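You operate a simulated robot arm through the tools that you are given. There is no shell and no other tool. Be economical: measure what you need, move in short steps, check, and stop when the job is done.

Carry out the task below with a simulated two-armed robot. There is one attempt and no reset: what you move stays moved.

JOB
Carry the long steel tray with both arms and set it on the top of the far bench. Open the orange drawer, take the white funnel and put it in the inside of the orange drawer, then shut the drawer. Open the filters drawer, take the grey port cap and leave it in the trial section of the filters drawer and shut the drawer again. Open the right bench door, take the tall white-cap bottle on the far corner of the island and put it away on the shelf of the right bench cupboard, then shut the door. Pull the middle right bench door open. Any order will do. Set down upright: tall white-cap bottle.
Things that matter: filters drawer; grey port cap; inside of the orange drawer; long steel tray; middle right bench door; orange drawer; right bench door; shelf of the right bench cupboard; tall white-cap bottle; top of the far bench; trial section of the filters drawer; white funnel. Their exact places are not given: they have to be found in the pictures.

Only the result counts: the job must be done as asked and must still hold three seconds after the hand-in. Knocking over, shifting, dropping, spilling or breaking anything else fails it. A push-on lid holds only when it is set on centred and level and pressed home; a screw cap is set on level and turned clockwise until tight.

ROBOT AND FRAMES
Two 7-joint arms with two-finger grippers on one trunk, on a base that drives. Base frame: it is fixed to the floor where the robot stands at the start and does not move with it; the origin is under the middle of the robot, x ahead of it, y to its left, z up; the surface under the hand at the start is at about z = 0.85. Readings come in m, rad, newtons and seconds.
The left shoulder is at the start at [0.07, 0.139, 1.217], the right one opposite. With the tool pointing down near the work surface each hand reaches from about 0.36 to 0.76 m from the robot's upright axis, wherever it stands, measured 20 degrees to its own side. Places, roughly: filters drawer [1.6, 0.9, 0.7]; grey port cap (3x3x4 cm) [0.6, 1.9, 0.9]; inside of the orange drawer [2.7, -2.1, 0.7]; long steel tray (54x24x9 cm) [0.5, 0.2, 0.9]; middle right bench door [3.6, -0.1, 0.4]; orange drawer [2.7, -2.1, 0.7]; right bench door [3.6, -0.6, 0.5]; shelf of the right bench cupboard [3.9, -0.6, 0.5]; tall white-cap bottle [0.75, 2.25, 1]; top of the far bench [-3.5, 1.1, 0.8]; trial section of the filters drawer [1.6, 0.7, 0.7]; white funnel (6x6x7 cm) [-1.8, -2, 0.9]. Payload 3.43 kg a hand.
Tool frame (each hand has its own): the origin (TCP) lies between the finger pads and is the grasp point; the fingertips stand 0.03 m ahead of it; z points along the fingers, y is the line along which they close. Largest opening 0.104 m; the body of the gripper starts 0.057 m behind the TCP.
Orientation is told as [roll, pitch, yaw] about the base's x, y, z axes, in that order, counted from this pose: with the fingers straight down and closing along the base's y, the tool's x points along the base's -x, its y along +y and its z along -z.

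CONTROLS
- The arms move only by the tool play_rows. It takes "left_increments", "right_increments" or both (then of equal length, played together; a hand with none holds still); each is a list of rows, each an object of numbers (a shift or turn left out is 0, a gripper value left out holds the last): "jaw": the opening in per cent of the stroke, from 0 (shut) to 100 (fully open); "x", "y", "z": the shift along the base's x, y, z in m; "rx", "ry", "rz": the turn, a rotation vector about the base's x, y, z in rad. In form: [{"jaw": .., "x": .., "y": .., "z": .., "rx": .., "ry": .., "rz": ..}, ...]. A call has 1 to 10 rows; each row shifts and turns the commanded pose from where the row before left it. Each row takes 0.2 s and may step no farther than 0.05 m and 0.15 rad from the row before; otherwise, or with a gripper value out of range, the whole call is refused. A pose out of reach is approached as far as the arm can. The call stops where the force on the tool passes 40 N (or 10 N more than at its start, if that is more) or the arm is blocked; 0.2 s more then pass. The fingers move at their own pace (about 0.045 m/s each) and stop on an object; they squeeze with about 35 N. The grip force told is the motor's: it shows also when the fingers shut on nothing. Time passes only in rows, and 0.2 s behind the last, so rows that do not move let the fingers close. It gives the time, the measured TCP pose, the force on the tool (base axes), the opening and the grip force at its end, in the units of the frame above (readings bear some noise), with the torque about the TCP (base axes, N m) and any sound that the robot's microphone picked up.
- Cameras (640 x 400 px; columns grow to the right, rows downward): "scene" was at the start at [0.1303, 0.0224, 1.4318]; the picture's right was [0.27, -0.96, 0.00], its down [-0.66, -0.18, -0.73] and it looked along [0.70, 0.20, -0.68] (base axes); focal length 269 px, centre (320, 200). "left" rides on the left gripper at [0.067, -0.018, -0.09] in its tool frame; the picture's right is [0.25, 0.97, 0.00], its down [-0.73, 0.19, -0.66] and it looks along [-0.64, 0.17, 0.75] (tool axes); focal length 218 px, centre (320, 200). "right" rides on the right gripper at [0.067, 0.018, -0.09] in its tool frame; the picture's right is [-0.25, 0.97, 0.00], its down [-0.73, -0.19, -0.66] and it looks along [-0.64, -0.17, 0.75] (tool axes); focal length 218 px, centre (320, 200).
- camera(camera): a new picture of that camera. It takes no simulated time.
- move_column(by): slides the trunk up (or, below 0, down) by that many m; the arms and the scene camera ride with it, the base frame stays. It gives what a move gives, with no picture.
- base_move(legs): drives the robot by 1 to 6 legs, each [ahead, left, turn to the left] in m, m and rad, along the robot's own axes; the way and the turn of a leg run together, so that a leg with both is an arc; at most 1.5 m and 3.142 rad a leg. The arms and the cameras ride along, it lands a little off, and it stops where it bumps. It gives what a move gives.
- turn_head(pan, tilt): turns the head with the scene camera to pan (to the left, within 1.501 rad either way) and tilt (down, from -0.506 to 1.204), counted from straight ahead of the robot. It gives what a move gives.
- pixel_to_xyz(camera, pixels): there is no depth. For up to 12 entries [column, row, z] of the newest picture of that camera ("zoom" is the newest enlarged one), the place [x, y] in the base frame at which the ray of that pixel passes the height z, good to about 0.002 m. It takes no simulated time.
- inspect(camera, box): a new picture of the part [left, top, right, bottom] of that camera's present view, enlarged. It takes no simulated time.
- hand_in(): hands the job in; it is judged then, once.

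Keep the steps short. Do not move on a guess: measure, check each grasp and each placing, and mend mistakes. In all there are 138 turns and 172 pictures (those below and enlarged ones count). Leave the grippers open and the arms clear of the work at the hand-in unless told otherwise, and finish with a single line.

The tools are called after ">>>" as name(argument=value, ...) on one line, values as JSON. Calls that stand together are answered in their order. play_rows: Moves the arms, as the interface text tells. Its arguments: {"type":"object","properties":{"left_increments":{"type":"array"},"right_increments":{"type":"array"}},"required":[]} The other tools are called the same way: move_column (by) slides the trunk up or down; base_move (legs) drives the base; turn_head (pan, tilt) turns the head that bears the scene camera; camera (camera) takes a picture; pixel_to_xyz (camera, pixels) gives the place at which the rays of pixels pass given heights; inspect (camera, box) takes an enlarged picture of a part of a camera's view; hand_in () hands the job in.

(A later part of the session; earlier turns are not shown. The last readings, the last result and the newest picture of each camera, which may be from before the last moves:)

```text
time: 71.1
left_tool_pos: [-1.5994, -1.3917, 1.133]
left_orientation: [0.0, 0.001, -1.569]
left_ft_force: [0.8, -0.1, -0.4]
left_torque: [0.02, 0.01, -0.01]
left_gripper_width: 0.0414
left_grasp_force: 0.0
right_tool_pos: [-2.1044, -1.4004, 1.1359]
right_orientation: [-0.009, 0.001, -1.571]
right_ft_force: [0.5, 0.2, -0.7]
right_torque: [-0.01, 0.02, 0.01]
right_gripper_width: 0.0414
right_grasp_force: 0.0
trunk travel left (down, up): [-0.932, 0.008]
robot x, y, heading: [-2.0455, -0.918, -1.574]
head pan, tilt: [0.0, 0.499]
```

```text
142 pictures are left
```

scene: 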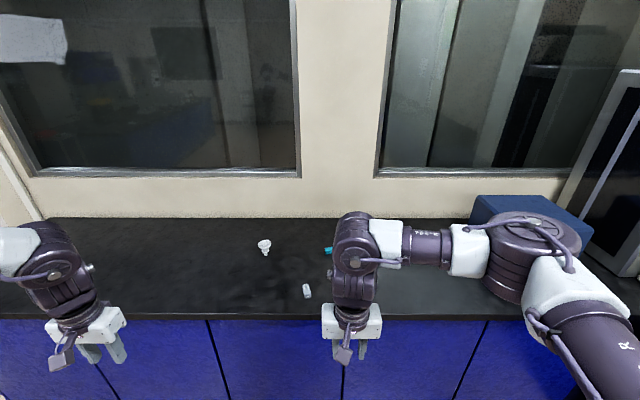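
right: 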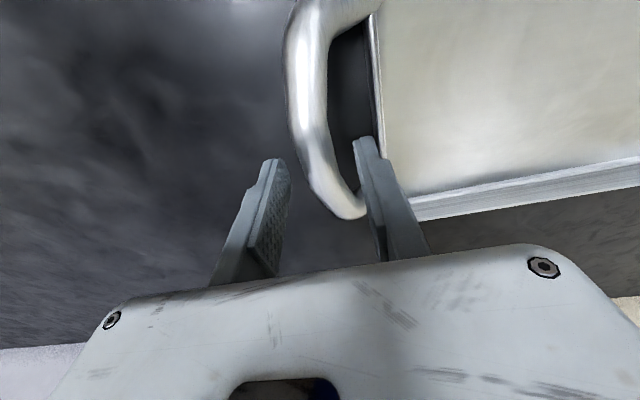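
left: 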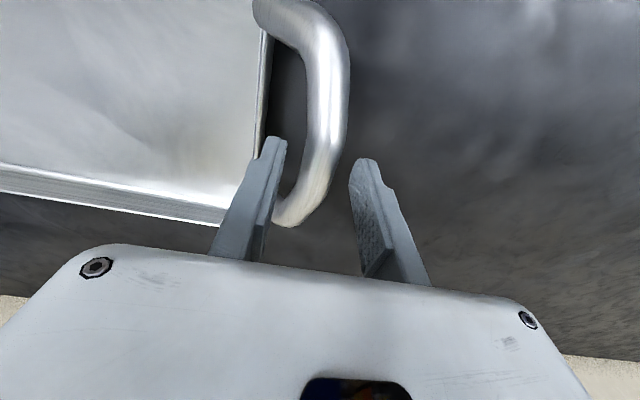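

>>> inspect(camera="scene", box=[230, 220, 330, 300])

>>> pixel_to_xyz(camera="scene", pixels=[[264, 254, 0.85], [264, 242, 0.92], [264, 242, 0.9], [306, 297, 0.85], [258, 242, 0.91], [271, 242, 0.91]])

```text
5.00 times, centred on (280, 260) of scene
```

zoom: 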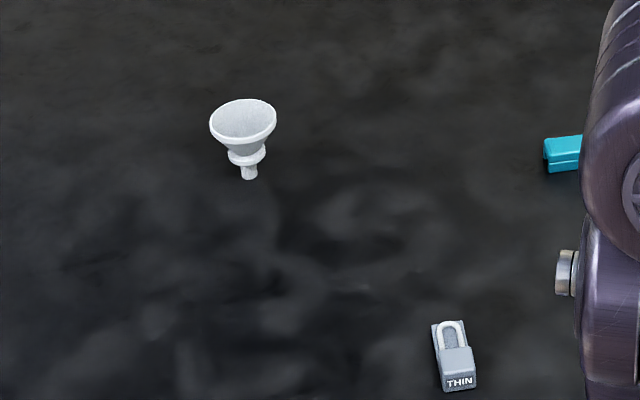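

```text
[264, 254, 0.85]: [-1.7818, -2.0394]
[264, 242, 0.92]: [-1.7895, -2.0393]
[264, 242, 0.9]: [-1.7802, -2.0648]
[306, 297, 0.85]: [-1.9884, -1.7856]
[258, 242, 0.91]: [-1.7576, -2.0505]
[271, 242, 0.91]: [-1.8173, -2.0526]
```

The funnel stands at about (-1.785,-2.04), with its rim at z≈0.92. I'll check the blue box near (475,230) for elbow clearance before driving in.

>>> pixel_to_xyz(camera="scene", pixels=[[472, 222, 0.85], [472, 200, 1.0], [560, 240, 0.9], [200, 319, 0.85], [440, 318, 0.85], [326, 255, 0.85]])

```text
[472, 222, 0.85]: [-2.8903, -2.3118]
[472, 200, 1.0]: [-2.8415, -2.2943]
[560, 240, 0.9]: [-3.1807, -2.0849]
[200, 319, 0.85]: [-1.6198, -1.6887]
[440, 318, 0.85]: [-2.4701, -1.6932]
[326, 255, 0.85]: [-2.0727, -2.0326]
```

The box is clear. I'll drive forward 0.46 m, and open the left jaw while moving over toward the funnel.

>>> base_move(legs=[[0.46, 0.0, 0]])

>>> play_rows(left_increments=[{"jaw": 100, "x": -0.035, "y": -0.03, "z": -0.02}, {"x": -0.035, "y": -0.03, "z": -0.02}, {"x": -0.035, "y": -0.03, "z": -0.02}, {"x": -0.035, "y": -0.03, "z": -0.02}, {}])

>>> turn_head(pan=0.3, tilt=0.7)

>>> camera(camera="scene")

>>> camera(camera="left")

```text
time: 73.9
left_tool_pos: [-1.5967, -1.8459, 1.1348]
left_orientation: [0.001, 0.0, -1.56]
left_ft_force: [0.1, -0.2, 0.6]
left_torque: [-0.01, -0.02, -0.02]
left_gripper_width: 0.0417
left_grasp_force: 0.1
right_tool_pos: [-2.0993, -1.8579, 1.1374]
right_orientation: [-0.006, 0.0, -1.565]
right_ft_force: [-0.3, -0.7, -0.1]
right_torque: [-0.02, 0.02, 0.0]
right_gripper_width: 0.0417
right_grasp_force: 0.0
trunk travel left (down, up): [-0.932, 0.008]
robot x, y, heading: [-2.0413, -1.3756, -1.564]
head pan, tilt: [0.0, 0.499]
```

```text
refused: row 1 steps farther than a row can; nothing moved
```

```text
time: 74.7
left_tool_pos: [-1.5958, -1.849, 1.1338]
left_orientation: [0.002, 0.002, -1.563]
left_ft_force: [0.2, 0.5, 0.5]
left_torque: [0.01, 0.02, -0.02]
left_gripper_width: 0.0414
left_grasp_force: 0.1
right_tool_pos: [-2.1007, -1.8596, 1.1351]
right_orientation: [-0.005, 0.003, -1.565]
right_ft_force: [-0.8, 0.0, 0.6]
right_torque: [0.01, -0.02, -0.02]
right_gripper_width: 0.0418
right_grasp_force: 0.0
trunk travel left (down, up): [-0.932, 0.008]
robot x, y, heading: [-2.0445, -1.3712, -1.562]
head pan, tilt: [0.3, 0.7]
```

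```text
140 pictures are left
```

scene: 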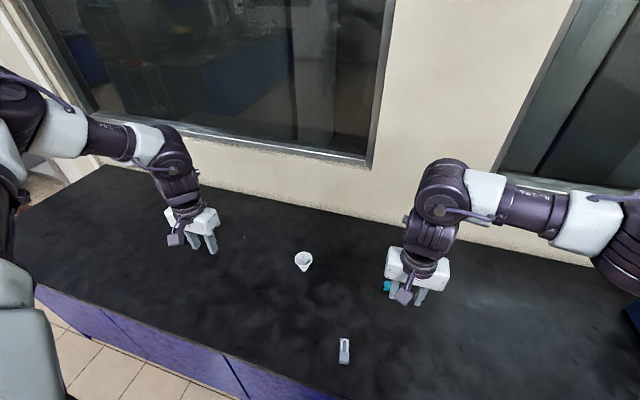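

```text
139 pictures are left
```

left: 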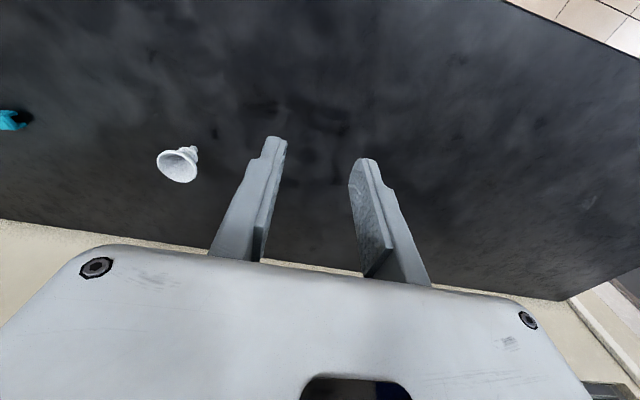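

>>> pixel_to_xyz(camera="scene", pixels=[[303, 259, 0.92], [303, 259, 0.9], [307, 271, 0.85]])

>>> pixel_to_xyz(camera="left", pixels=[[178, 166, 0.92], [178, 166, 0.9], [193, 148, 0.85]])

>>> play_rows(left_increments=[{"jaw": 95, "x": -0.038, "y": -0.025}, {"x": -0.038, "y": -0.025}, {"x": -0.038, "y": -0.028}, {"x": -0.038, "y": -0.028}, {"x": -0.036, "y": -0.028}, {"y": -0.028}, {"y": -0.026}, {}])

>>> camera(camera="left")

```text
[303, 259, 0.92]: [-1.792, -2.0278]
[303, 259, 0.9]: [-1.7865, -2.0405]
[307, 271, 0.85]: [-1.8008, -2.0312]
```

```text
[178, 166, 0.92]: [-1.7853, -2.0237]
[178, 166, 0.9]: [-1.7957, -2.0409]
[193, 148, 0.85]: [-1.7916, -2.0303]
```

```text
time: 76.5
left_tool_pos: [-1.7326, -1.9356, 1.1829]
left_orientation: [0.002, 0.0, -1.564]
left_ft_force: [-0.5, -0.4, -1.1]
left_torque: [-0.01, 0.01, 0.02]
left_gripper_width: 0.0986
left_grasp_force: 0.0
left hand out of reach, approached as far as the arm can: row 4, 5, 6, 7
right_tool_pos: [-2.0999, -1.8599, 1.1357]
right_orientation: [-0.003, -0.001, -1.564]
right_ft_force: [-0.4, -0.1, -0.7]
right_torque: [0.0, 0.0, -0.03]
right_gripper_width: 0.0413
right_grasp_force: 0.0
trunk travel left (down, up): [-0.932, 0.008]
robot x, y, heading: [-2.0476, -1.3749, -1.565]
head pan, tilt: [0.3, 0.7]
```

```text
138 pictures are left
```

left: 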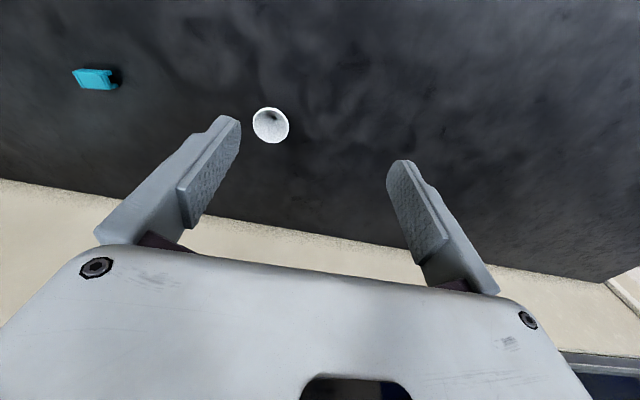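

The funnel rim is centred at (-1.789,-2.029). The trunk is too high for reach, so I'll lower it 0.15 and then align.

>>> move_column(by=-0.15)

>>> play_rows(left_increments=[{"x": -0.019, "y": -0.03}, {"x": -0.019, "y": -0.03}, {"x": -0.018, "y": -0.033}, {}])

>>> camera(camera="left")

```text
time: 78.2
left_tool_pos: [-1.7314, -1.9367, 1.031]
left_orientation: [0.002, 0.001, -1.561]
left_ft_force: [-0.5, -0.5, -0.4]
left_torque: [0.01, 0.02, -0.02]
left_gripper_width: 0.0986
left_grasp_force: 0.0
right_tool_pos: [-2.0999, -1.8595, 0.9857]
right_orientation: [-0.006, 0.002, -1.564]
right_ft_force: [-0.8, 0.0, -0.6]
right_torque: [-0.02, -0.01, 0.0]
right_gripper_width: 0.0416
right_grasp_force: 0.1
trunk travel left (down, up): [-0.782, 0.158]
robot x, y, heading: [-2.045, -1.3717, -1.567]
head pan, tilt: [0.3, 0.7]
```

```text
time: 79.2
left_tool_pos: [-1.7433, -1.9402, 1.059]
left_orientation: [0.0, -0.001, -1.562]
left_ft_force: [-0.1, -0.5, 0.2]
left_torque: [0.02, 0.01, -0.03]
left_gripper_width: 0.099
left_grasp_force: 0.0
left hand out of reach, approached as far as the arm can: row 1, 2, 3
right_tool_pos: [-2.1, -1.8604, 0.9866]
right_orientation: [-0.006, 0.002, -1.565]
right_ft_force: [0.2, 0.9, -0.3]
right_torque: [-0.02, -0.02, 0.0]
right_gripper_width: 0.0419
right_grasp_force: 0.1
trunk travel left (down, up): [-0.782, 0.158]
robot x, y, heading: [-2.0441, -1.377, -1.559]
head pan, tilt: [0.3, 0.7]
```

```text
137 pictures are left
```

left: 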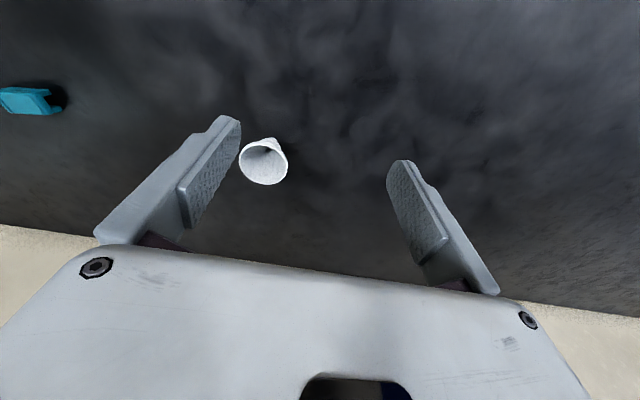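

The reach looks better lower down, so I'll go down and across together, keeping the fingertips above the rim.

>>> play_rows(left_increments=[{"z": -0.035}, {"z": -0.035}, {"x": -0.015, "y": -0.03, "z": -0.005}, {"x": -0.015, "y": -0.03, "z": -0.005}, {"x": -0.015, "y": -0.028, "z": -0.005}, {}])

>>> camera(camera="left")

```text
time: 80.6
left_tool_pos: [-1.7369, -1.9286, 1.0196]
left_orientation: [0.001, -0.001, -1.561]
left_ft_force: [-0.3, 0.0, -0.7]
left_torque: [0.02, 0.0, -0.02]
left_gripper_width: 0.0988
left_grasp_force: 0.1
left hand out of reach, approached as far as the arm can: row 1, 2, 3, 4, 5
right_tool_pos: [-2.0997, -1.8594, 0.9851]
right_orientation: [-0.005, 0.001, -1.565]
right_ft_force: [-0.7, -0.6, 0.7]
right_torque: [-0.01, -0.02, -0.02]
right_gripper_width: 0.0416
right_grasp_force: 0.1
trunk travel left (down, up): [-0.782, 0.158]
robot x, y, heading: [-2.0425, -1.3763, -1.567]
head pan, tilt: [0.3, 0.7]
```

```text
136 pictures are left
```

left: 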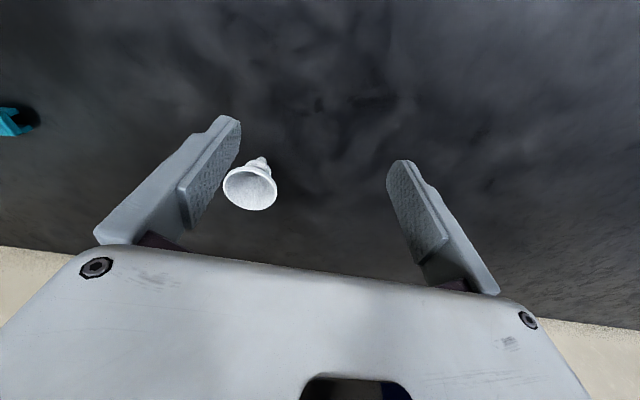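

The arm seems stuck at a wrist or elbow limit. The funnel is round, so I'll try turning the tool's yaw outward and reaching again.

>>> play_rows(left_increments=[{"rz": 0.15}, {"rz": 0.15}, {"rz": 0.15}, {"x": -0.015, "y": -0.03}, {"x": -0.015, "y": -0.03}, {"x": -0.015, "y": -0.03}, {}])

```text
time: 82.2
left_tool_pos: [-1.7401, -1.9362, 1.0411]
left_orientation: [0.0, -0.002, -1.113]
left_ft_force: [-0.2, 0.5, 0.2]
left_torque: [-0.04, -0.02, -0.01]
left_gripper_width: 0.099
left_grasp_force: 0.1
left hand out of reach, approached as far as the arm can: row 4, 5, 6
right_tool_pos: [-2.0998, -1.8593, 0.9851]
right_orientation: [-0.007, 0.0, -1.563]
right_ft_force: [0.1, -0.4, 0.1]
right_torque: [-0.02, -0.02, 0.0]
right_gripper_width: 0.0417
right_grasp_force: 0.0
trunk travel left (down, up): [-0.782, 0.158]
robot x, y, heading: [-2.0425, -1.3734, -1.566]
head pan, tilt: [0.3, 0.7]
```

Yaw makes no difference. It acts like an extension limit, so a lower shoulder should help. I'll raise both hands relative to the trunk, then lower the trunk.

>>> play_rows(left_increments=[{"y": 0.02, "z": 0.03}, {"y": 0.02, "z": 0.03}, {"z": 0.03}, {"z": 0.03}, {"z": 0.03}], right_increments=[{"z": 0.04}, {"z": 0.04}, {"z": 0.04}, {"z": 0.04}, {"z": 0.04}])

>>> move_column(by=-0.17)

>>> play_rows(left_increments=[{"x": -0.01, "y": -0.03}, {"x": -0.01, "y": -0.03}, {"x": -0.015, "y": -0.03}, {"x": -0.015, "y": -0.03}, {}])

>>> camera(camera="left")

```text
time: 83.4
left_tool_pos: [-1.7407, -1.8937, 1.1924]
left_orientation: [-0.001, -0.002, -1.113]
left_ft_force: [0.3, 0.4, 0.0]
left_torque: [0.02, 0.0, 0.03]
left_gripper_width: 0.0984
left_grasp_force: 0.0
right_tool_pos: [-2.1006, -1.8599, 1.1878]
right_orientation: [-0.008, 0.0, -1.563]
right_ft_force: [1.0, 0.4, 0.1]
right_torque: [-0.04, 0.03, -0.02]
right_gripper_width: 0.0415
right_grasp_force: 0.1
right hand out of reach, approached as far as the arm can: row 2
trunk travel left (down, up): [-0.782, 0.158]
robot x, y, heading: [-2.0416, -1.3727, -1.569]
head pan, tilt: [0.3, 0.7]
```

```text
time: 85.3
left_tool_pos: [-1.7417, -1.8944, 1.0225]
left_orientation: [0.0, 0.001, -1.113]
left_ft_force: [-0.1, -0.1, 0.4]
left_torque: [0.02, 0.01, 0.03]
left_gripper_width: 0.0987
left_grasp_force: 0.0
right_tool_pos: [-2.1008, -1.8634, 1.0164]
right_orientation: [-0.005, 0.001, -1.563]
right_ft_force: [-0.2, -0.4, 0.0]
right_torque: [-0.01, 0.01, -0.01]
right_gripper_width: 0.0415
right_grasp_force: 0.1
trunk travel left (down, up): [-0.612, 0.328]
robot x, y, heading: [-2.0451, -1.3753, -1.559]
head pan, tilt: [0.3, 0.7]
```

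```text
time: 86.5
left_tool_pos: [-1.7519, -1.9265, 0.9954]
left_orientation: [-0.001, -0.001, -1.113]
left_ft_force: [-0.5, 1.3, 0.8]
left_torque: [0.01, 0.0, -0.03]
left_gripper_width: 0.0988
left_grasp_force: 0.0
left hand out of reach, approached as far as the arm can: row 1, 2, 3, 4
right_tool_pos: [-2.1007, -1.863, 1.0161]
right_orientation: [-0.006, 0.002, -1.564]
right_ft_force: [1.2, 0.3, 0.0]
right_torque: [0.01, 0.0, -0.01]
right_gripper_width: 0.0414
right_grasp_force: 0.0
trunk travel left (down, up): [-0.612, 0.328]
robot x, y, heading: [-2.0405, -1.3744, -1.569]
head pan, tilt: [0.3, 0.7]
```

```text
135 pictures are left
```

left: 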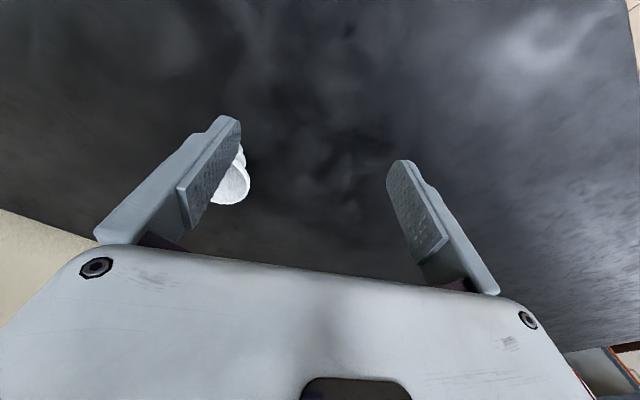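

Still limited. I'll look at the arm's posture.

>>> turn_head(pan=0.6, tilt=0.6)

>>> camera(camera="scene")

```text
time: 87.3
left_tool_pos: [-1.7544, -1.9264, 0.9945]
left_orientation: [-0.001, -0.002, -1.111]
left_ft_force: [0.2, 0.6, -0.8]
left_torque: [-0.02, 0.01, 0.0]
left_gripper_width: 0.0988
left_grasp_force: 0.0
right_tool_pos: [-2.1013, -1.8643, 1.0159]
right_orientation: [-0.004, 0.001, -1.564]
right_ft_force: [0.2, -0.1, -0.8]
right_torque: [-0.01, -0.01, 0.0]
right_gripper_width: 0.0417
right_grasp_force: 0.0
trunk travel left (down, up): [-0.612, 0.328]
robot x, y, heading: [-2.045, -1.3741, -1.563]
head pan, tilt: [0.6, 0.6]
```

```text
134 pictures are left
```

scene: 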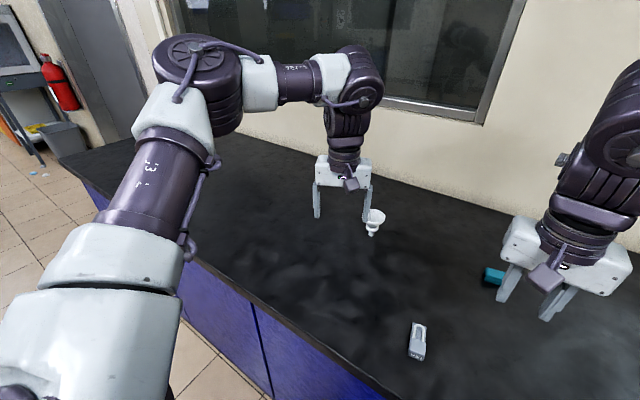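

The elbow isn't extended, so I'll test which direction is blocked: first only forward (-y).

>>> play_rows(left_increments=[{"x": 0.03}, {"x": 0.03}, {"y": -0.03}, {"y": -0.03}, {"y": -0.03}, {"y": -0.03}, {}])

```text
time: 88.9
left_tool_pos: [-1.6805, -1.9596, 0.9653]
left_orientation: [-0.003, -0.003, -1.112]
left_ft_force: [0.4, 0.1, -0.1]
left_torque: [0.01, 0.01, -0.03]
left_gripper_width: 0.0987
left_grasp_force: 0.0
left hand out of reach, approached as far as the arm can: row 3, 4, 5, 6
right_tool_pos: [-2.1019, -1.8637, 1.0167]
right_orientation: [-0.005, 0.0, -1.563]
right_ft_force: [0.2, 0.2, -0.3]
right_torque: [0.01, 0.03, 0.0]
right_gripper_width: 0.0416
right_grasp_force: 0.0
trunk travel left (down, up): [-0.612, 0.328]
robot x, y, heading: [-2.0433, -1.3743, -1.561]
head pan, tilt: [0.6, 0.6]
```

Forward is blocked by the wrist posture. Tilting the fingers forward should gain reach. I'll undo the yaw, tilt 0.4 rad forward at height, then move toward the funnel.

>>> play_rows(left_increments=[{"z": 0.02, "rz": -0.15}, {"z": 0.02, "rz": -0.15}, {"z": 0.02, "rz": -0.15}, {"rx": -0.14}, {"rx": -0.13}, {"rx": -0.13}, {"x": -0.04, "y": 0.0}, {"x": -0.03, "y": -0.01}, {"x": -0.0, "y": -0.02}, {}])

>>> camera(camera="left")

```text
time: 91.1
left_tool_pos: [-1.7453, -1.9704, 1.0145]
left_orientation: [-0.003, -0.399, -1.559]
left_ft_force: [0.5, -0.2, -0.6]
left_torque: [-0.01, -0.03, -0.01]
left_gripper_width: 0.099
left_grasp_force: 0.1
left hand out of reach, approached as far as the arm can: row 1, 2, 3
right_tool_pos: [-2.1013, -1.863, 1.0159]
right_orientation: [-0.004, 0.0, -1.563]
right_ft_force: [0.0, 0.3, 0.0]
right_torque: [0.0, -0.01, -0.02]
right_gripper_width: 0.0416
right_grasp_force: 0.0
trunk travel left (down, up): [-0.612, 0.328]
robot x, y, heading: [-2.0436, -1.3733, -1.57]
head pan, tilt: [0.6, 0.6]
```

```text
133 pictures are left
```

left: 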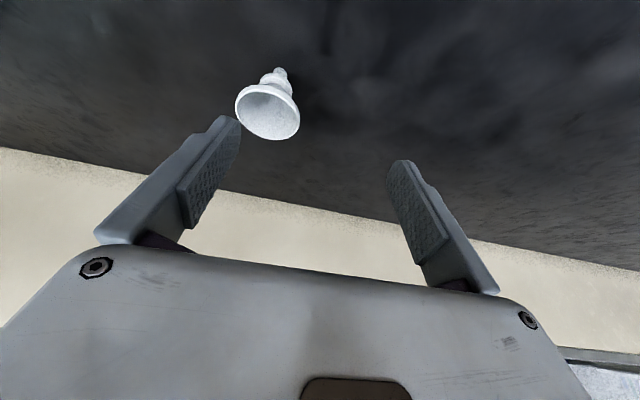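

The tilt works. I'll recheck the funnel from this view (rim centre about (268,112)), then centre over it.

>>> pixel_to_xyz(camera="left", pixels=[[268, 112, 0.92], [268, 112, 0.91], [268, 112, 0.9]])

>>> play_rows(left_increments=[{"x": -0.022, "y": -0.008}, {"x": -0.022, "y": -0.009}, {"z": -0.018, "y": -0.008}, {}])

>>> camera(camera="left")

```text
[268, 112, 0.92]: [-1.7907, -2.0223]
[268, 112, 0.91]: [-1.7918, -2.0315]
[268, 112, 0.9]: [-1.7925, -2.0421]
```

```text
time: 92.1
left_tool_pos: [-1.7902, -1.995, 0.9959]
left_orientation: [-0.005, -0.403, -1.56]
left_ft_force: [-0.7, 0.0, -0.5]
left_torque: [0.01, -0.05, 0.0]
left_gripper_width: 0.0987
left_grasp_force: 0.1
right_tool_pos: [-2.1024, -1.862, 1.0157]
right_orientation: [-0.005, 0.001, -1.564]
right_ft_force: [0.3, 0.3, -0.4]
right_torque: [-0.02, -0.03, 0.0]
right_gripper_width: 0.0417
right_grasp_force: 0.1
trunk travel left (down, up): [-0.612, 0.328]
robot x, y, heading: [-2.0464, -1.3728, -1.565]
head pan, tilt: [0.6, 0.6]
```

```text
132 pictures are left
```

left: 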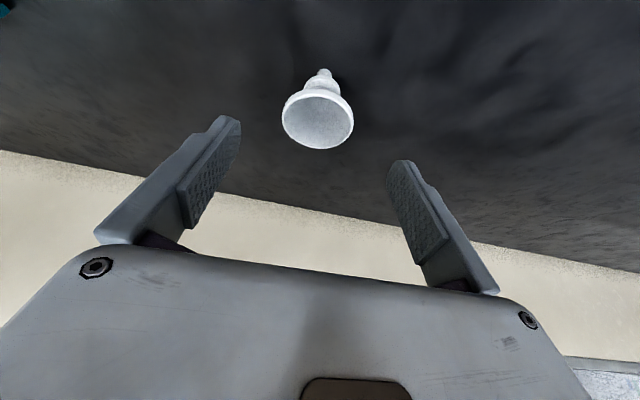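

It's centred between the fingers. I'll descend along the tool axis to the rim and close.

>>> play_rows(left_increments=[{"z": -0.021, "y": -0.009}, {"z": -0.021, "y": -0.009}, {"z": -0.021, "y": -0.009}, {"z": -0.021, "y": -0.008}, {}])

>>> camera(camera="left")

>>> turn_head(pan=0.3, tilt=0.7)

>>> inspect(camera="scene", box=[220, 180, 400, 300])

```text
time: 93.3
left_tool_pos: [-1.7831, -2.0194, 0.9148]
left_orientation: [-0.003, -0.401, -1.561]
left_ft_force: [0.2, 0.1, -0.1]
left_torque: [0.02, 0.0, -0.01]
left_gripper_width: 0.099
left_grasp_force: 0.0
left hand out of reach, approached as far as the arm can: row 4
right_tool_pos: [-2.1009, -1.863, 1.0154]
right_orientation: [-0.002, 0.0, -1.563]
right_ft_force: [0.6, 0.7, -0.6]
right_torque: [-0.03, 0.01, 0.06]
right_gripper_width: 0.0414
right_grasp_force: 0.0
trunk travel left (down, up): [-0.612, 0.328]
robot x, y, heading: [-2.0474, -1.375, -1.564]
head pan, tilt: [0.6, 0.6]
```

```text
131 pictures are left
```

left: 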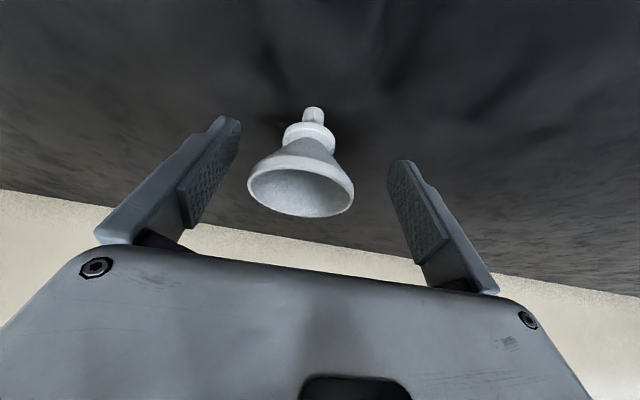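

```text
time: 94.1
left_tool_pos: [-1.7842, -2.0193, 0.9147]
left_orientation: [-0.005, -0.402, -1.561]
left_ft_force: [-0.2, -0.2, -0.4]
left_torque: [-0.01, -0.02, 0.0]
left_gripper_width: 0.0989
left_grasp_force: 0.0
right_tool_pos: [-2.1018, -1.8653, 1.0156]
right_orientation: [-0.005, 0.002, -1.565]
right_ft_force: [0.3, 0.6, 0.2]
right_torque: [0.0, -0.01, 0.0]
right_gripper_width: 0.0417
right_grasp_force: 0.0
trunk travel left (down, up): [-0.612, 0.328]
robot x, y, heading: [-2.0433, -1.3734, -1.566]
head pan, tilt: [0.3, 0.7]
```

```text
3.33 times, centred on (310, 240) of scene
```

zoom: 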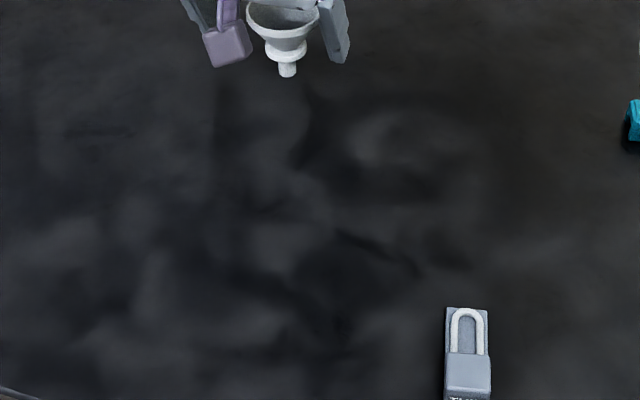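

>>> play_rows(left_increments=[{"x": -0.006}, {"jaw": 40}, {}, {}, {"jaw": 0}, {}, {}, {}])

>>> camera(camera="left")

```text
time: 95.9
left_tool_pos: [-1.7861, -2.0174, 0.916]
left_orientation: [-0.005, -0.4, -1.56]
left_ft_force: [-0.5, 0.4, 0.1]
left_torque: [-0.02, 0.03, -0.01]
left_gripper_width: 0.0568
left_grasp_force: 34.9
left hand out of reach, approached as far as the arm can: row 1
right_tool_pos: [-2.101, -1.8633, 1.0149]
right_orientation: [-0.006, 0.002, -1.563]
right_ft_force: [0.4, 0.1, 0.6]
right_torque: [0.02, -0.02, 0.02]
right_gripper_width: 0.0416
right_grasp_force: 0.0
trunk travel left (down, up): [-0.612, 0.328]
robot x, y, heading: [-2.0461, -1.3715, -1.561]
head pan, tilt: [0.3, 0.7]
```

```text
129 pictures are left
```

left: 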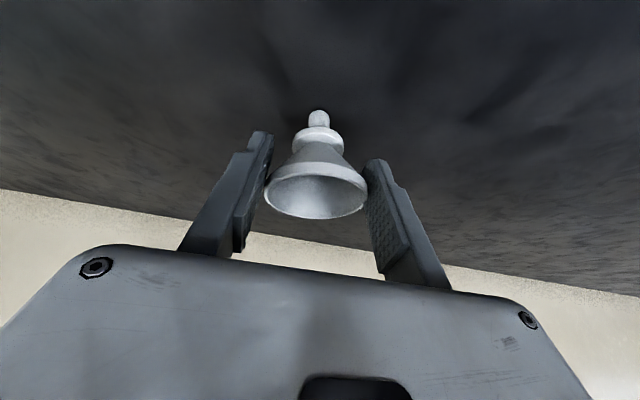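

Gripped at 57 mm. I'll lift with the trunk and check.

>>> move_column(by=0.15)

>>> camera(camera="left")

```text
time: 97.7
left_tool_pos: [-1.7874, -2.018, 1.0661]
left_orientation: [-0.006, -0.4, -1.56]
left_ft_force: [-1.1, 0.5, -0.6]
left_torque: [-0.01, -0.03, -0.05]
left_gripper_width: 0.0568
left_grasp_force: 34.2
right_tool_pos: [-2.1016, -1.8644, 1.1647]
right_orientation: [-0.007, 0.002, -1.564]
right_ft_force: [-0.3, 0.0, 0.6]
right_torque: [0.0, 0.0, 0.01]
right_gripper_width: 0.0418
right_grasp_force: 0.0
trunk travel left (down, up): [-0.762, 0.178]
robot x, y, heading: [-2.0429, -1.3737, -1.561]
head pan, tilt: [0.3, 0.7]
```

```text
128 pictures are left
```

left: 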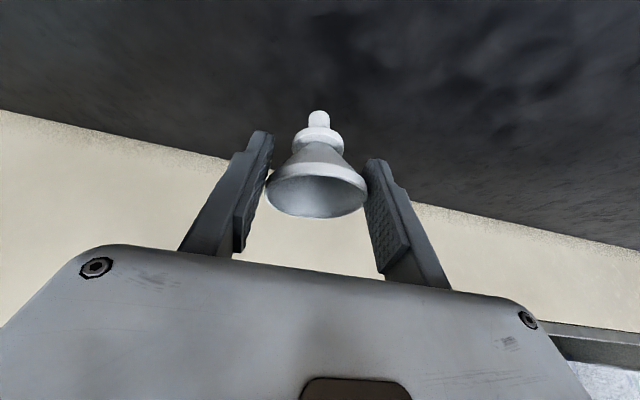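

The funnel is held. I'll back away, turn toward +x and look at the way to the orange drawer.

>>> base_move(legs=[[-0.7, 0, 0], [0, 0, 1.56], [0.8, 0, 0]])

>>> turn_head(pan=-0.1, tilt=0.35)

>>> camera(camera="scene")

```text
time: 109.0
left_tool_pos: [-0.6069, -0.5101, 1.0669]
left_orientation: [-0.006, -0.4, -0.059]
left_ft_force: [-0.5, 0.6, -0.3]
left_torque: [-0.02, -0.02, -0.01]
left_gripper_width: 0.0557
left_grasp_force: 34.9
right_tool_pos: [-0.7814, -0.8132, 1.1668]
right_orientation: [-0.005, 0.0, -0.062]
right_ft_force: [-0.2, -0.2, 0.7]
right_torque: [0.01, 0.01, -0.03]
right_gripper_width: 0.0415
right_grasp_force: 0.0
trunk travel left (down, up): [-0.762, 0.178]
robot x, y, heading: [-1.2668, -0.7239, -0.059]
head pan, tilt: [0.3, 0.7]
```

```text
time: 109.9
left_tool_pos: [-0.607, -0.5098, 1.0676]
left_orientation: [-0.005, -0.403, -0.057]
left_ft_force: [-0.6, 0.7, -0.1]
left_torque: [0.0, 0.02, -0.04]
left_gripper_width: 0.0555
left_grasp_force: 34.8
right_tool_pos: [-0.7817, -0.8128, 1.1656]
right_orientation: [-0.005, 0.001, -0.06]
right_ft_force: [0.4, 0.1, 0.2]
right_torque: [0.0, -0.02, 0.01]
right_gripper_width: 0.0415
right_grasp_force: 0.0
trunk travel left (down, up): [-0.762, 0.178]
robot x, y, heading: [-1.2679, -0.7215, -0.06]
head pan, tilt: [-0.099, 0.351]
```

```text
127 pictures are left
```

scene: 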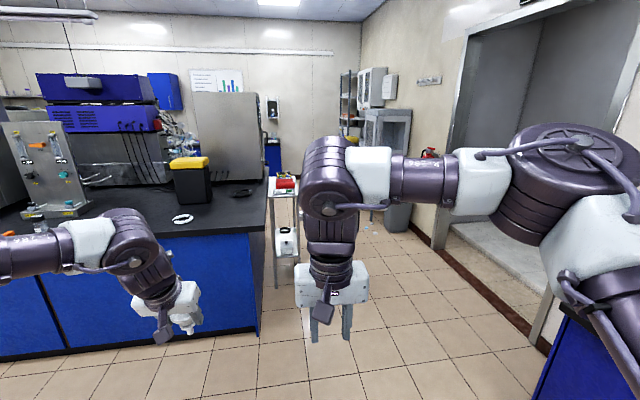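

>>> pixel_to_xyz(camera="scene", pixels=[[258, 335, 0], [264, 232, 0.85], [275, 288, 0], [300, 262, 0], [440, 245, 0], [545, 350, 0], [380, 228, 0], [410, 228, 0], [298, 178, 0.9], [268, 180, 0.9]])

>>> inspect(camera="scene", box=[240, 60, 480, 260])

```text
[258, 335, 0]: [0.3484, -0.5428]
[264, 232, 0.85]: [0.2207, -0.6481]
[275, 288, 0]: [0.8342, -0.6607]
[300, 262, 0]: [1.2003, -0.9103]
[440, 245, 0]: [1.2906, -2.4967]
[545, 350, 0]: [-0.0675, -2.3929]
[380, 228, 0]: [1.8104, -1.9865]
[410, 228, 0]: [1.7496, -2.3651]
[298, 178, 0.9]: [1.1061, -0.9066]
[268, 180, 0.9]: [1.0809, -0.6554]
```

```text
2.00 times, centred on (360, 160) of scene
```

zoom: 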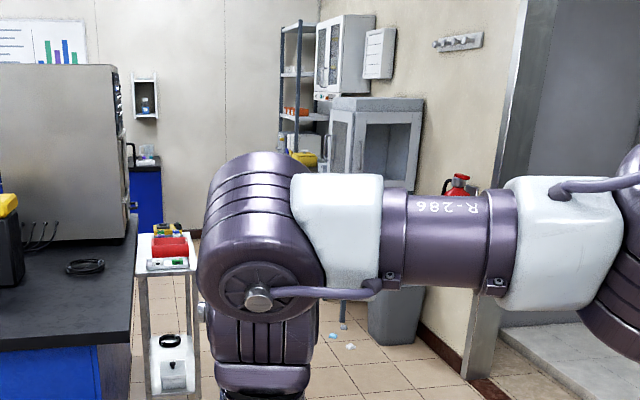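

The corridor lies between the trolley (y≥-0.91) and the wall (y≈-2.5). I'll drive along y≈-1.4.

>>> base_move(legs=[[0, 0, 0.06], [0.95, -0.36, 0], [0.95, -0.36, 0]])

>>> turn_head(pan=-0.1, tilt=0.3)

>>> camera(camera="scene")

>>> turn_head(pan=-0.9, tilt=0.3)

>>> camera(camera="scene")

```text
time: 120.4
left_tool_pos: [1.2725, -1.2255, 1.0669]
left_orientation: [-0.006, -0.403, -0.01]
left_ft_force: [-0.4, 0.0, 0.4]
left_torque: [0.01, 0.01, 0.02]
left_gripper_width: 0.0554
left_grasp_force: 34.0
right_tool_pos: [1.1139, -1.5376, 1.1672]
right_orientation: [-0.005, -0.001, -0.014]
right_ft_force: [0.7, 0.4, 0.9]
right_torque: [0.0, 0.0, 0.02]
right_gripper_width: 0.0415
right_grasp_force: 0.0
trunk travel left (down, up): [-0.762, 0.178]
robot x, y, heading: [0.6234, -1.4723, -0.018]
head pan, tilt: [-0.099, 0.351]
```

```text
time: 121.1
left_tool_pos: [1.2731, -1.2265, 1.0677]
left_orientation: [-0.006, -0.4, -0.01]
left_ft_force: [-0.4, 0.5, -0.1]
left_torque: [0.01, -0.02, 0.02]
left_gripper_width: 0.0551
left_grasp_force: 35.5
right_tool_pos: [1.1133, -1.5376, 1.1655]
right_orientation: [-0.006, 0.001, -0.013]
right_ft_force: [-0.3, -0.2, -0.3]
right_torque: [0.01, 0.01, 0.0]
right_gripper_width: 0.0416
right_grasp_force: 0.1
trunk travel left (down, up): [-0.762, 0.178]
robot x, y, heading: [0.6243, -1.4692, -0.004]
head pan, tilt: [-0.099, 0.3]
```

```text
125 pictures are left
```

scene: 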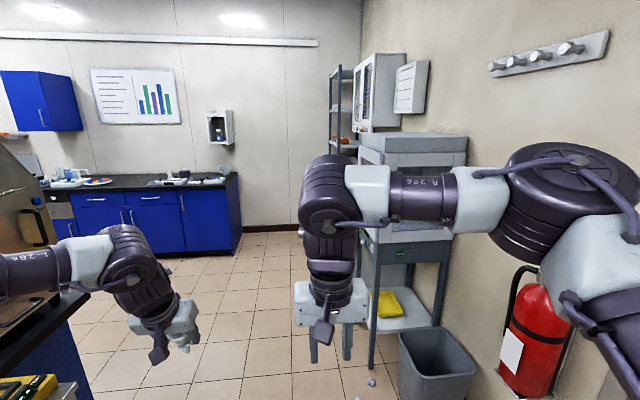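

```text
time: 122.2
left_tool_pos: [1.2729, -1.2262, 1.0666]
left_orientation: [-0.005, -0.401, -0.011]
left_ft_force: [-0.2, -0.2, -0.2]
left_torque: [-0.01, 0.02, -0.04]
left_gripper_width: 0.0549
left_grasp_force: 34.9
right_tool_pos: [1.1137, -1.5372, 1.1658]
right_orientation: [-0.007, 0.0, -0.015]
right_ft_force: [0.3, 0.1, -0.1]
right_torque: [0.02, -0.01, -0.03]
right_gripper_width: 0.0418
right_grasp_force: 0.1
trunk travel left (down, up): [-0.762, 0.178]
robot x, y, heading: [0.6238, -1.4737, -0.011]
head pan, tilt: [-0.901, 0.3]
```

```text
124 pictures are left
```

scene: 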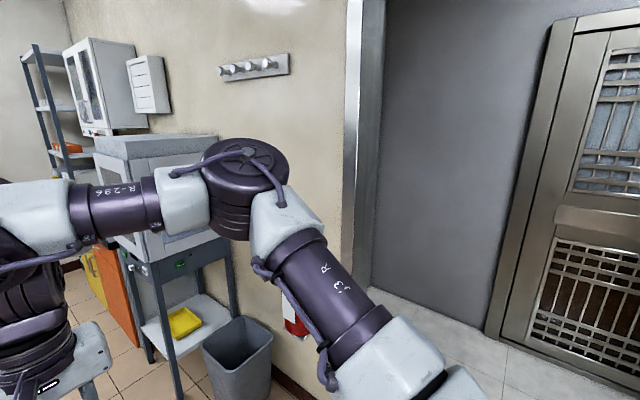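

The orange cabinet is just beyond the stand. The grip width is creeping down (0.0568 to 0.0549), so I'll check the funnel and then go on.

>>> camera(camera="left")

>>> base_move(legs=[[0.7, 0.15, 0], [0.9, 0.15, 0]])

>>> turn_head(pan=-0.9, tilt=0.5)

>>> camera(camera="scene")

```text
123 pictures are left
```

left: 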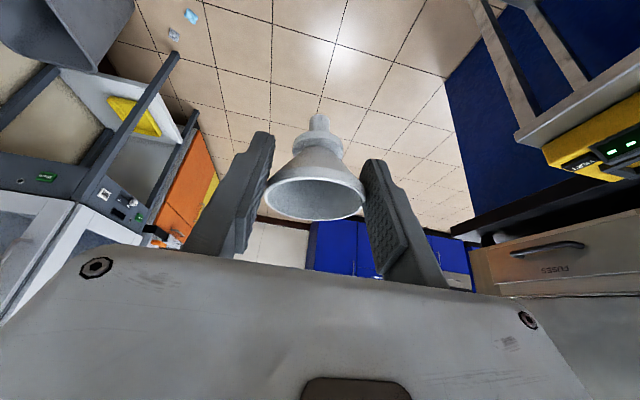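

```text
time: 130.5
left_tool_pos: [2.8763, -0.9515, 1.0673]
left_orientation: [-0.005, -0.402, -0.012]
left_ft_force: [0.6, 1.1, -0.5]
left_torque: [0.03, 0.02, 0.0]
left_gripper_width: 0.0549
left_grasp_force: 34.9
right_tool_pos: [2.7159, -1.2615, 1.1663]
right_orientation: [-0.003, 0.0, -0.016]
right_ft_force: [-0.7, 0.1, -0.5]
right_torque: [0.0, 0.01, 0.01]
right_gripper_width: 0.0414
right_grasp_force: 0.1
trunk travel left (down, up): [-0.762, 0.178]
robot x, y, heading: [2.2263, -1.1937, -0.012]
head pan, tilt: [-0.901, 0.3]
```

```text
time: 131.2
left_tool_pos: [2.8767, -0.9508, 1.0655]
left_orientation: [-0.005, -0.403, -0.012]
left_ft_force: [0.3, 0.5, -0.8]
left_torque: [0.02, 0.01, 0.02]
left_gripper_width: 0.0549
left_grasp_force: 35.7
right_tool_pos: [2.7179, -1.2611, 1.1664]
right_orientation: [-0.006, 0.002, -0.015]
right_ft_force: [0.1, -0.1, -0.2]
right_torque: [-0.02, -0.02, -0.03]
right_gripper_width: 0.0414
right_grasp_force: 0.0
trunk travel left (down, up): [-0.762, 0.178]
robot x, y, heading: [2.2273, -1.1899, -0.019]
head pan, tilt: [-0.901, 0.499]
```

```text
122 pictures are left
```

scene: 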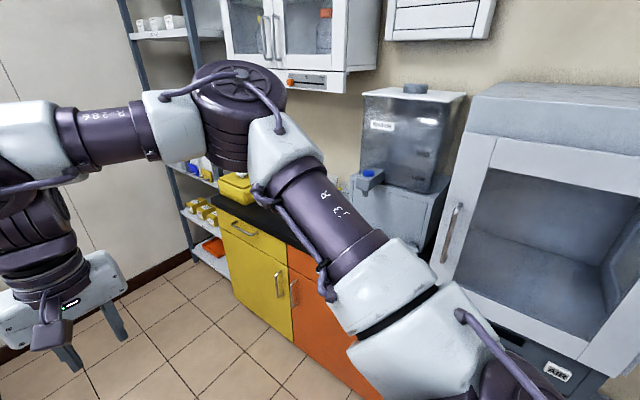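

The orange drawer is the right-hand unit of the low cabinet, with the yellow one beside it. I'll move on a little and turn to face it.

>>> base_move(legs=[[0.5, 0.15, 0], [0, 0, -1.555]])

>>> turn_head(pan=0.0, tilt=0.6)

>>> camera(camera="scene")

```text
time: 138.1
left_tool_pos: [2.9787, -1.7002, 1.0666]
left_orientation: [-0.006, -0.399, -1.577]
left_ft_force: [0.2, -0.8, -1.4]
left_torque: [0.01, -0.03, -0.03]
left_gripper_width: 0.0544
left_grasp_force: 35.3
right_tool_pos: [2.6677, -1.5417, 1.1654]
right_orientation: [-0.006, 0.002, -1.581]
right_ft_force: [0.3, -0.6, 0.8]
right_torque: [0.03, 0.01, 0.01]
right_gripper_width: 0.0415
right_grasp_force: 0.0
trunk travel left (down, up): [-0.762, 0.178]
robot x, y, heading: [2.7341, -1.0517, -1.58]
head pan, tilt: [-0.901, 0.499]
```

```text
time: 139.3
left_tool_pos: [2.9794, -1.7014, 1.0654]
left_orientation: [-0.004, -0.401, -1.577]
left_ft_force: [-0.6, -0.2, 0.0]
left_torque: [-0.04, 0.01, 0.01]
left_gripper_width: 0.0547
left_grasp_force: 34.3
right_tool_pos: [2.6671, -1.543, 1.1654]
right_orientation: [-0.005, 0.001, -1.579]
right_ft_force: [0.8, -0.1, 0.0]
right_torque: [-0.04, -0.01, -0.01]
right_gripper_width: 0.0414
right_grasp_force: 0.1
trunk travel left (down, up): [-0.762, 0.178]
robot x, y, heading: [2.7358, -1.0549, -1.579]
head pan, tilt: [0.0, 0.6]
```

```text
121 pictures are left
```

scene: 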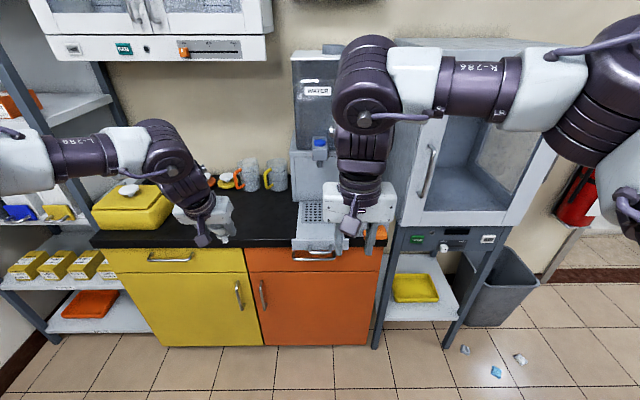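

Drawer handle near (313,255). I'll zoom and measure it.

>>> inspect(camera="scene", box=[230, 220, 400, 326])

>>> pixel_to_xyz(camera="scene", pixels=[[310, 347, 0.0], [165, 347, 0.0], [313, 258, 0.75], [313, 258, 0.7], [313, 258, 0.72], [246, 245, 0.82], [246, 245, 0.85], [382, 248, 0.8], [260, 345, 0], [368, 345, 0], [260, 272, 0.7], [380, 272, 0.7]])

```text
3.76 times, centred on (315, 273) of scene
```

zoom: 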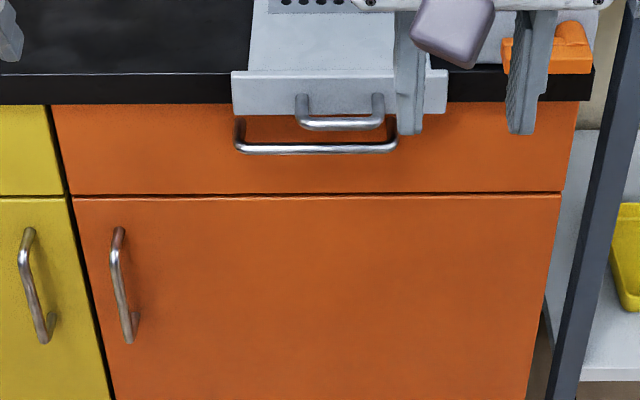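

```text
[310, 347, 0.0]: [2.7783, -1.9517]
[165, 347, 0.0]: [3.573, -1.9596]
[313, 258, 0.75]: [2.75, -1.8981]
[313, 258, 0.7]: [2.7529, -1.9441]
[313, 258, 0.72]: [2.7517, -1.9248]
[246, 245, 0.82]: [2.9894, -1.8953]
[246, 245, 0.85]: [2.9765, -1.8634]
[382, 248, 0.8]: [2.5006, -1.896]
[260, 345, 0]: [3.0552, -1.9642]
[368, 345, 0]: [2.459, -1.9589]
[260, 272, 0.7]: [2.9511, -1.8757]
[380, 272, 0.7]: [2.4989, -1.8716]
```

The grey machine has its own pull tray and handle just above the orange handle, so I need the depth geometry. I'll move the right hand lower and back, and look with its camera.

>>> play_rows(right_increments=[{"y": 0.03, "z": -0.03, "x": -0.03}, {"y": 0.0, "z": -0.04, "x": -0.03}, {"z": -0.04, "x": -0.03}, {"z": -0.04}, {"z": -0.04}, {"rx": -0.15}, {"rx": -0.15}, {"rx": -0.15}, {"rx": -0.15}, {"rx": -0.15}])

>>> camera(camera="right")

>>> camera(camera="scene")

```text
refused: row 1 steps farther than a row can; nothing moved
```

```text
119 pictures are left
```

right: 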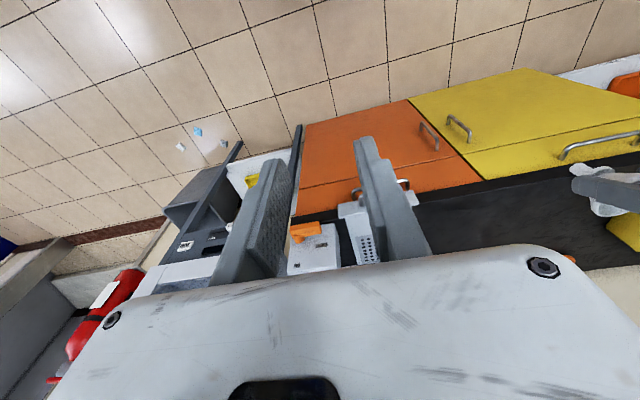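

```text
118 pictures are left
```

scene: 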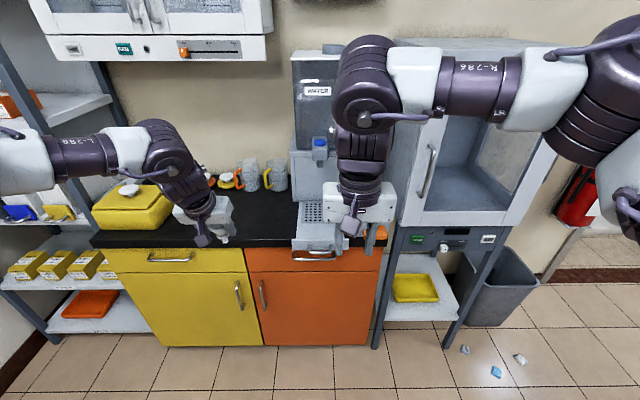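

Steps must stay under 5 cm. I'll lower the right hand in smaller steps and tilt it to view the drawer front.

>>> play_rows(right_increments=[{"x": -0.02, "y": 0.02, "z": -0.035}, {"x": -0.02, "y": 0.02, "z": -0.035}, {"x": -0.02, "z": -0.04}, {"z": -0.045}, {"z": -0.045}, {"rx": -0.15}, {"rx": -0.15}, {"rx": -0.15}, {"rx": -0.15}, {"rx": -0.15}])

>>> camera(camera="right")

>>> inspect(camera="scene", box=[230, 220, 400, 326])

```text
time: 141.5
left_tool_pos: [2.979, -1.7009, 1.066]
left_orientation: [-0.004, -0.401, -1.577]
left_ft_force: [1.0, -0.5, -0.1]
left_torque: [0.0, 0.02, 0.01]
left_gripper_width: 0.0545
left_grasp_force: 35.3
right_tool_pos: [2.577, -1.5993, 0.981]
right_orientation: [0.009, -0.75, -1.582]
right_ft_force: [-1.1, 0.5, 0.3]
right_torque: [0.02, -0.01, 0.03]
right_gripper_width: 0.0416
right_grasp_force: 0.1
right hand out of reach, approached as far as the arm can: row 1, 2, 6, 7, 8, 9, 10
trunk travel left (down, up): [-0.762, 0.178]
robot x, y, heading: [2.7379, -1.0543, -1.576]
head pan, tilt: [0.0, 0.6]
```

```text
117 pictures are left
```

right: 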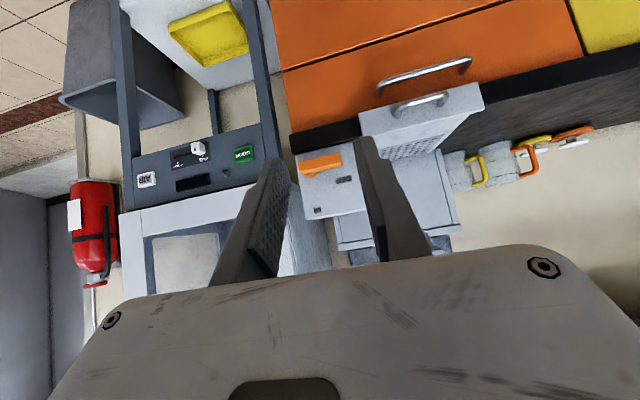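

```text
3.76 times, centred on (315, 273) of scene
```

zoom: 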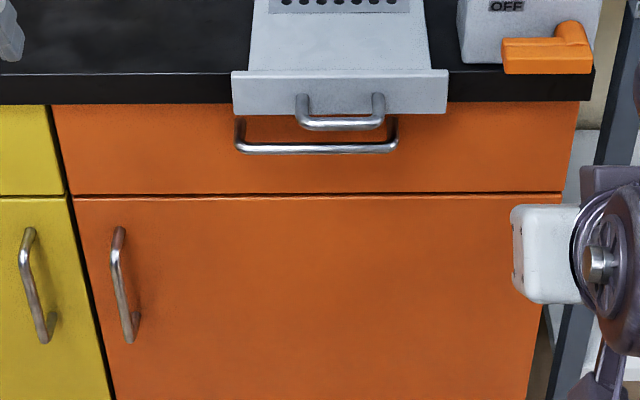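

Now I have a second view. I'll triangulate the orange bar (right cam (424,74); zoom (317,148)), the grey handle, the counter edge and the drawer/door seam.

>>> pixel_to_xyz(camera="right", pixels=[[424, 74, 0.7], [424, 74, 0.76], [424, 74, 0.8], [420, 102, 0.76], [420, 102, 0.82], [482, 84, 0.82], [482, 84, 0.86], [420, 21, 0.66], [420, 21, 0.7], [378, 92, 0.76], [467, 64, 0.76]])

>>> pixel_to_xyz(camera="zoom", pixels=[[317, 148, 0.7], [317, 148, 0.76], [317, 148, 0.8], [340, 126, 0.76], [340, 126, 0.82], [232, 72, 0.82], [232, 72, 0.86], [317, 194, 0.66], [317, 194, 0.7], [237, 148, 0.76], [397, 148, 0.76]])

```text
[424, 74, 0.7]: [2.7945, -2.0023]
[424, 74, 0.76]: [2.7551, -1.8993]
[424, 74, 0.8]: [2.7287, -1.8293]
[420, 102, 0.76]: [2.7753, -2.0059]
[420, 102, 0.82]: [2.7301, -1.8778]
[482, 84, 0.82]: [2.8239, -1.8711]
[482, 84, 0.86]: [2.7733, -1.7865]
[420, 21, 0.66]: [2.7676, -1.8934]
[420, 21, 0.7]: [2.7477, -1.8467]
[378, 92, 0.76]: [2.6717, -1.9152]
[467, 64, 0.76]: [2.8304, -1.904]
```

```text
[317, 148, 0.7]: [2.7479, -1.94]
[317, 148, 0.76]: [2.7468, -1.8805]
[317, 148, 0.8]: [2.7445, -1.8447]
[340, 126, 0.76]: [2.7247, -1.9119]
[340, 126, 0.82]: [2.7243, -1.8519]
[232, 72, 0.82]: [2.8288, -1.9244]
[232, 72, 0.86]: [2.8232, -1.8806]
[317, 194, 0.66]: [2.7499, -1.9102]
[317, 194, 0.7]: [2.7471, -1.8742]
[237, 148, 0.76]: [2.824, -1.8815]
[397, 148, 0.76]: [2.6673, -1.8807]
```

Results: orange bar at about (2.745,-1.86,0.783), 4 cm off the face. The grey tray bottom is at about 0.82. I'll grip the bar horizontally with the fingers closing vertically. First I'll pull the left hand back and tilt the right hand toward horizontal.

>>> play_rows(left_increments=[{"y": 0.03, "x": 0.02}, {"y": 0.03, "x": 0.02}, {"y": 0.03, "x": 0.02}, {"y": 0.03, "x": 0.02}, {"y": 0.03}, {}, {}], right_increments=[{"rx": -0.15, "y": 0.03}, {"rx": -0.15, "y": 0.03}, {"rx": -0.15, "y": 0.02}, {"rx": -0.15}, {"rx": -0.15}, {"rx": -0.07}, {}])

>>> camera(camera="scene")

```text
time: 143.1
left_tool_pos: [3.0596, -1.5492, 1.0672]
left_orientation: [-0.006, -0.403, -1.575]
left_ft_force: [-0.1, 0.1, -0.4]
left_torque: [0.02, -0.02, 0.01]
left_gripper_width: 0.0544
left_grasp_force: 35.1
right_tool_pos: [2.5708, -1.5509, 1.0074]
right_orientation: [0.053, -1.446, -1.629]
right_ft_force: [-0.6, 0.8, -0.1]
right_torque: [0.02, 0.01, -0.01]
right_gripper_width: 0.0415
right_grasp_force: 0.1
right hand out of reach, approached as far as the arm can: row 1, 4, 5, 6
trunk travel left (down, up): [-0.762, 0.178]
robot x, y, heading: [2.7331, -1.0524, -1.578]
head pan, tilt: [0.0, 0.6]
```

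```text
115 pictures are left
```

scene: 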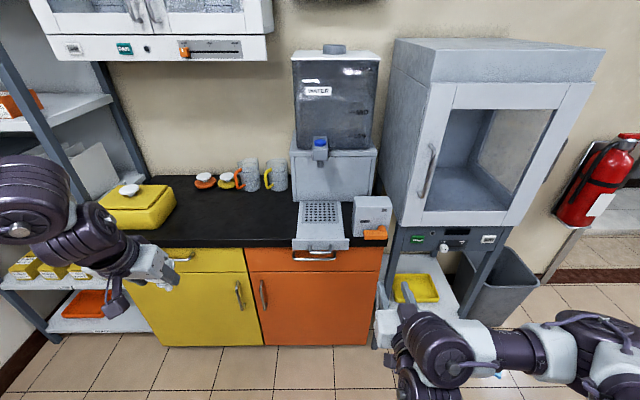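

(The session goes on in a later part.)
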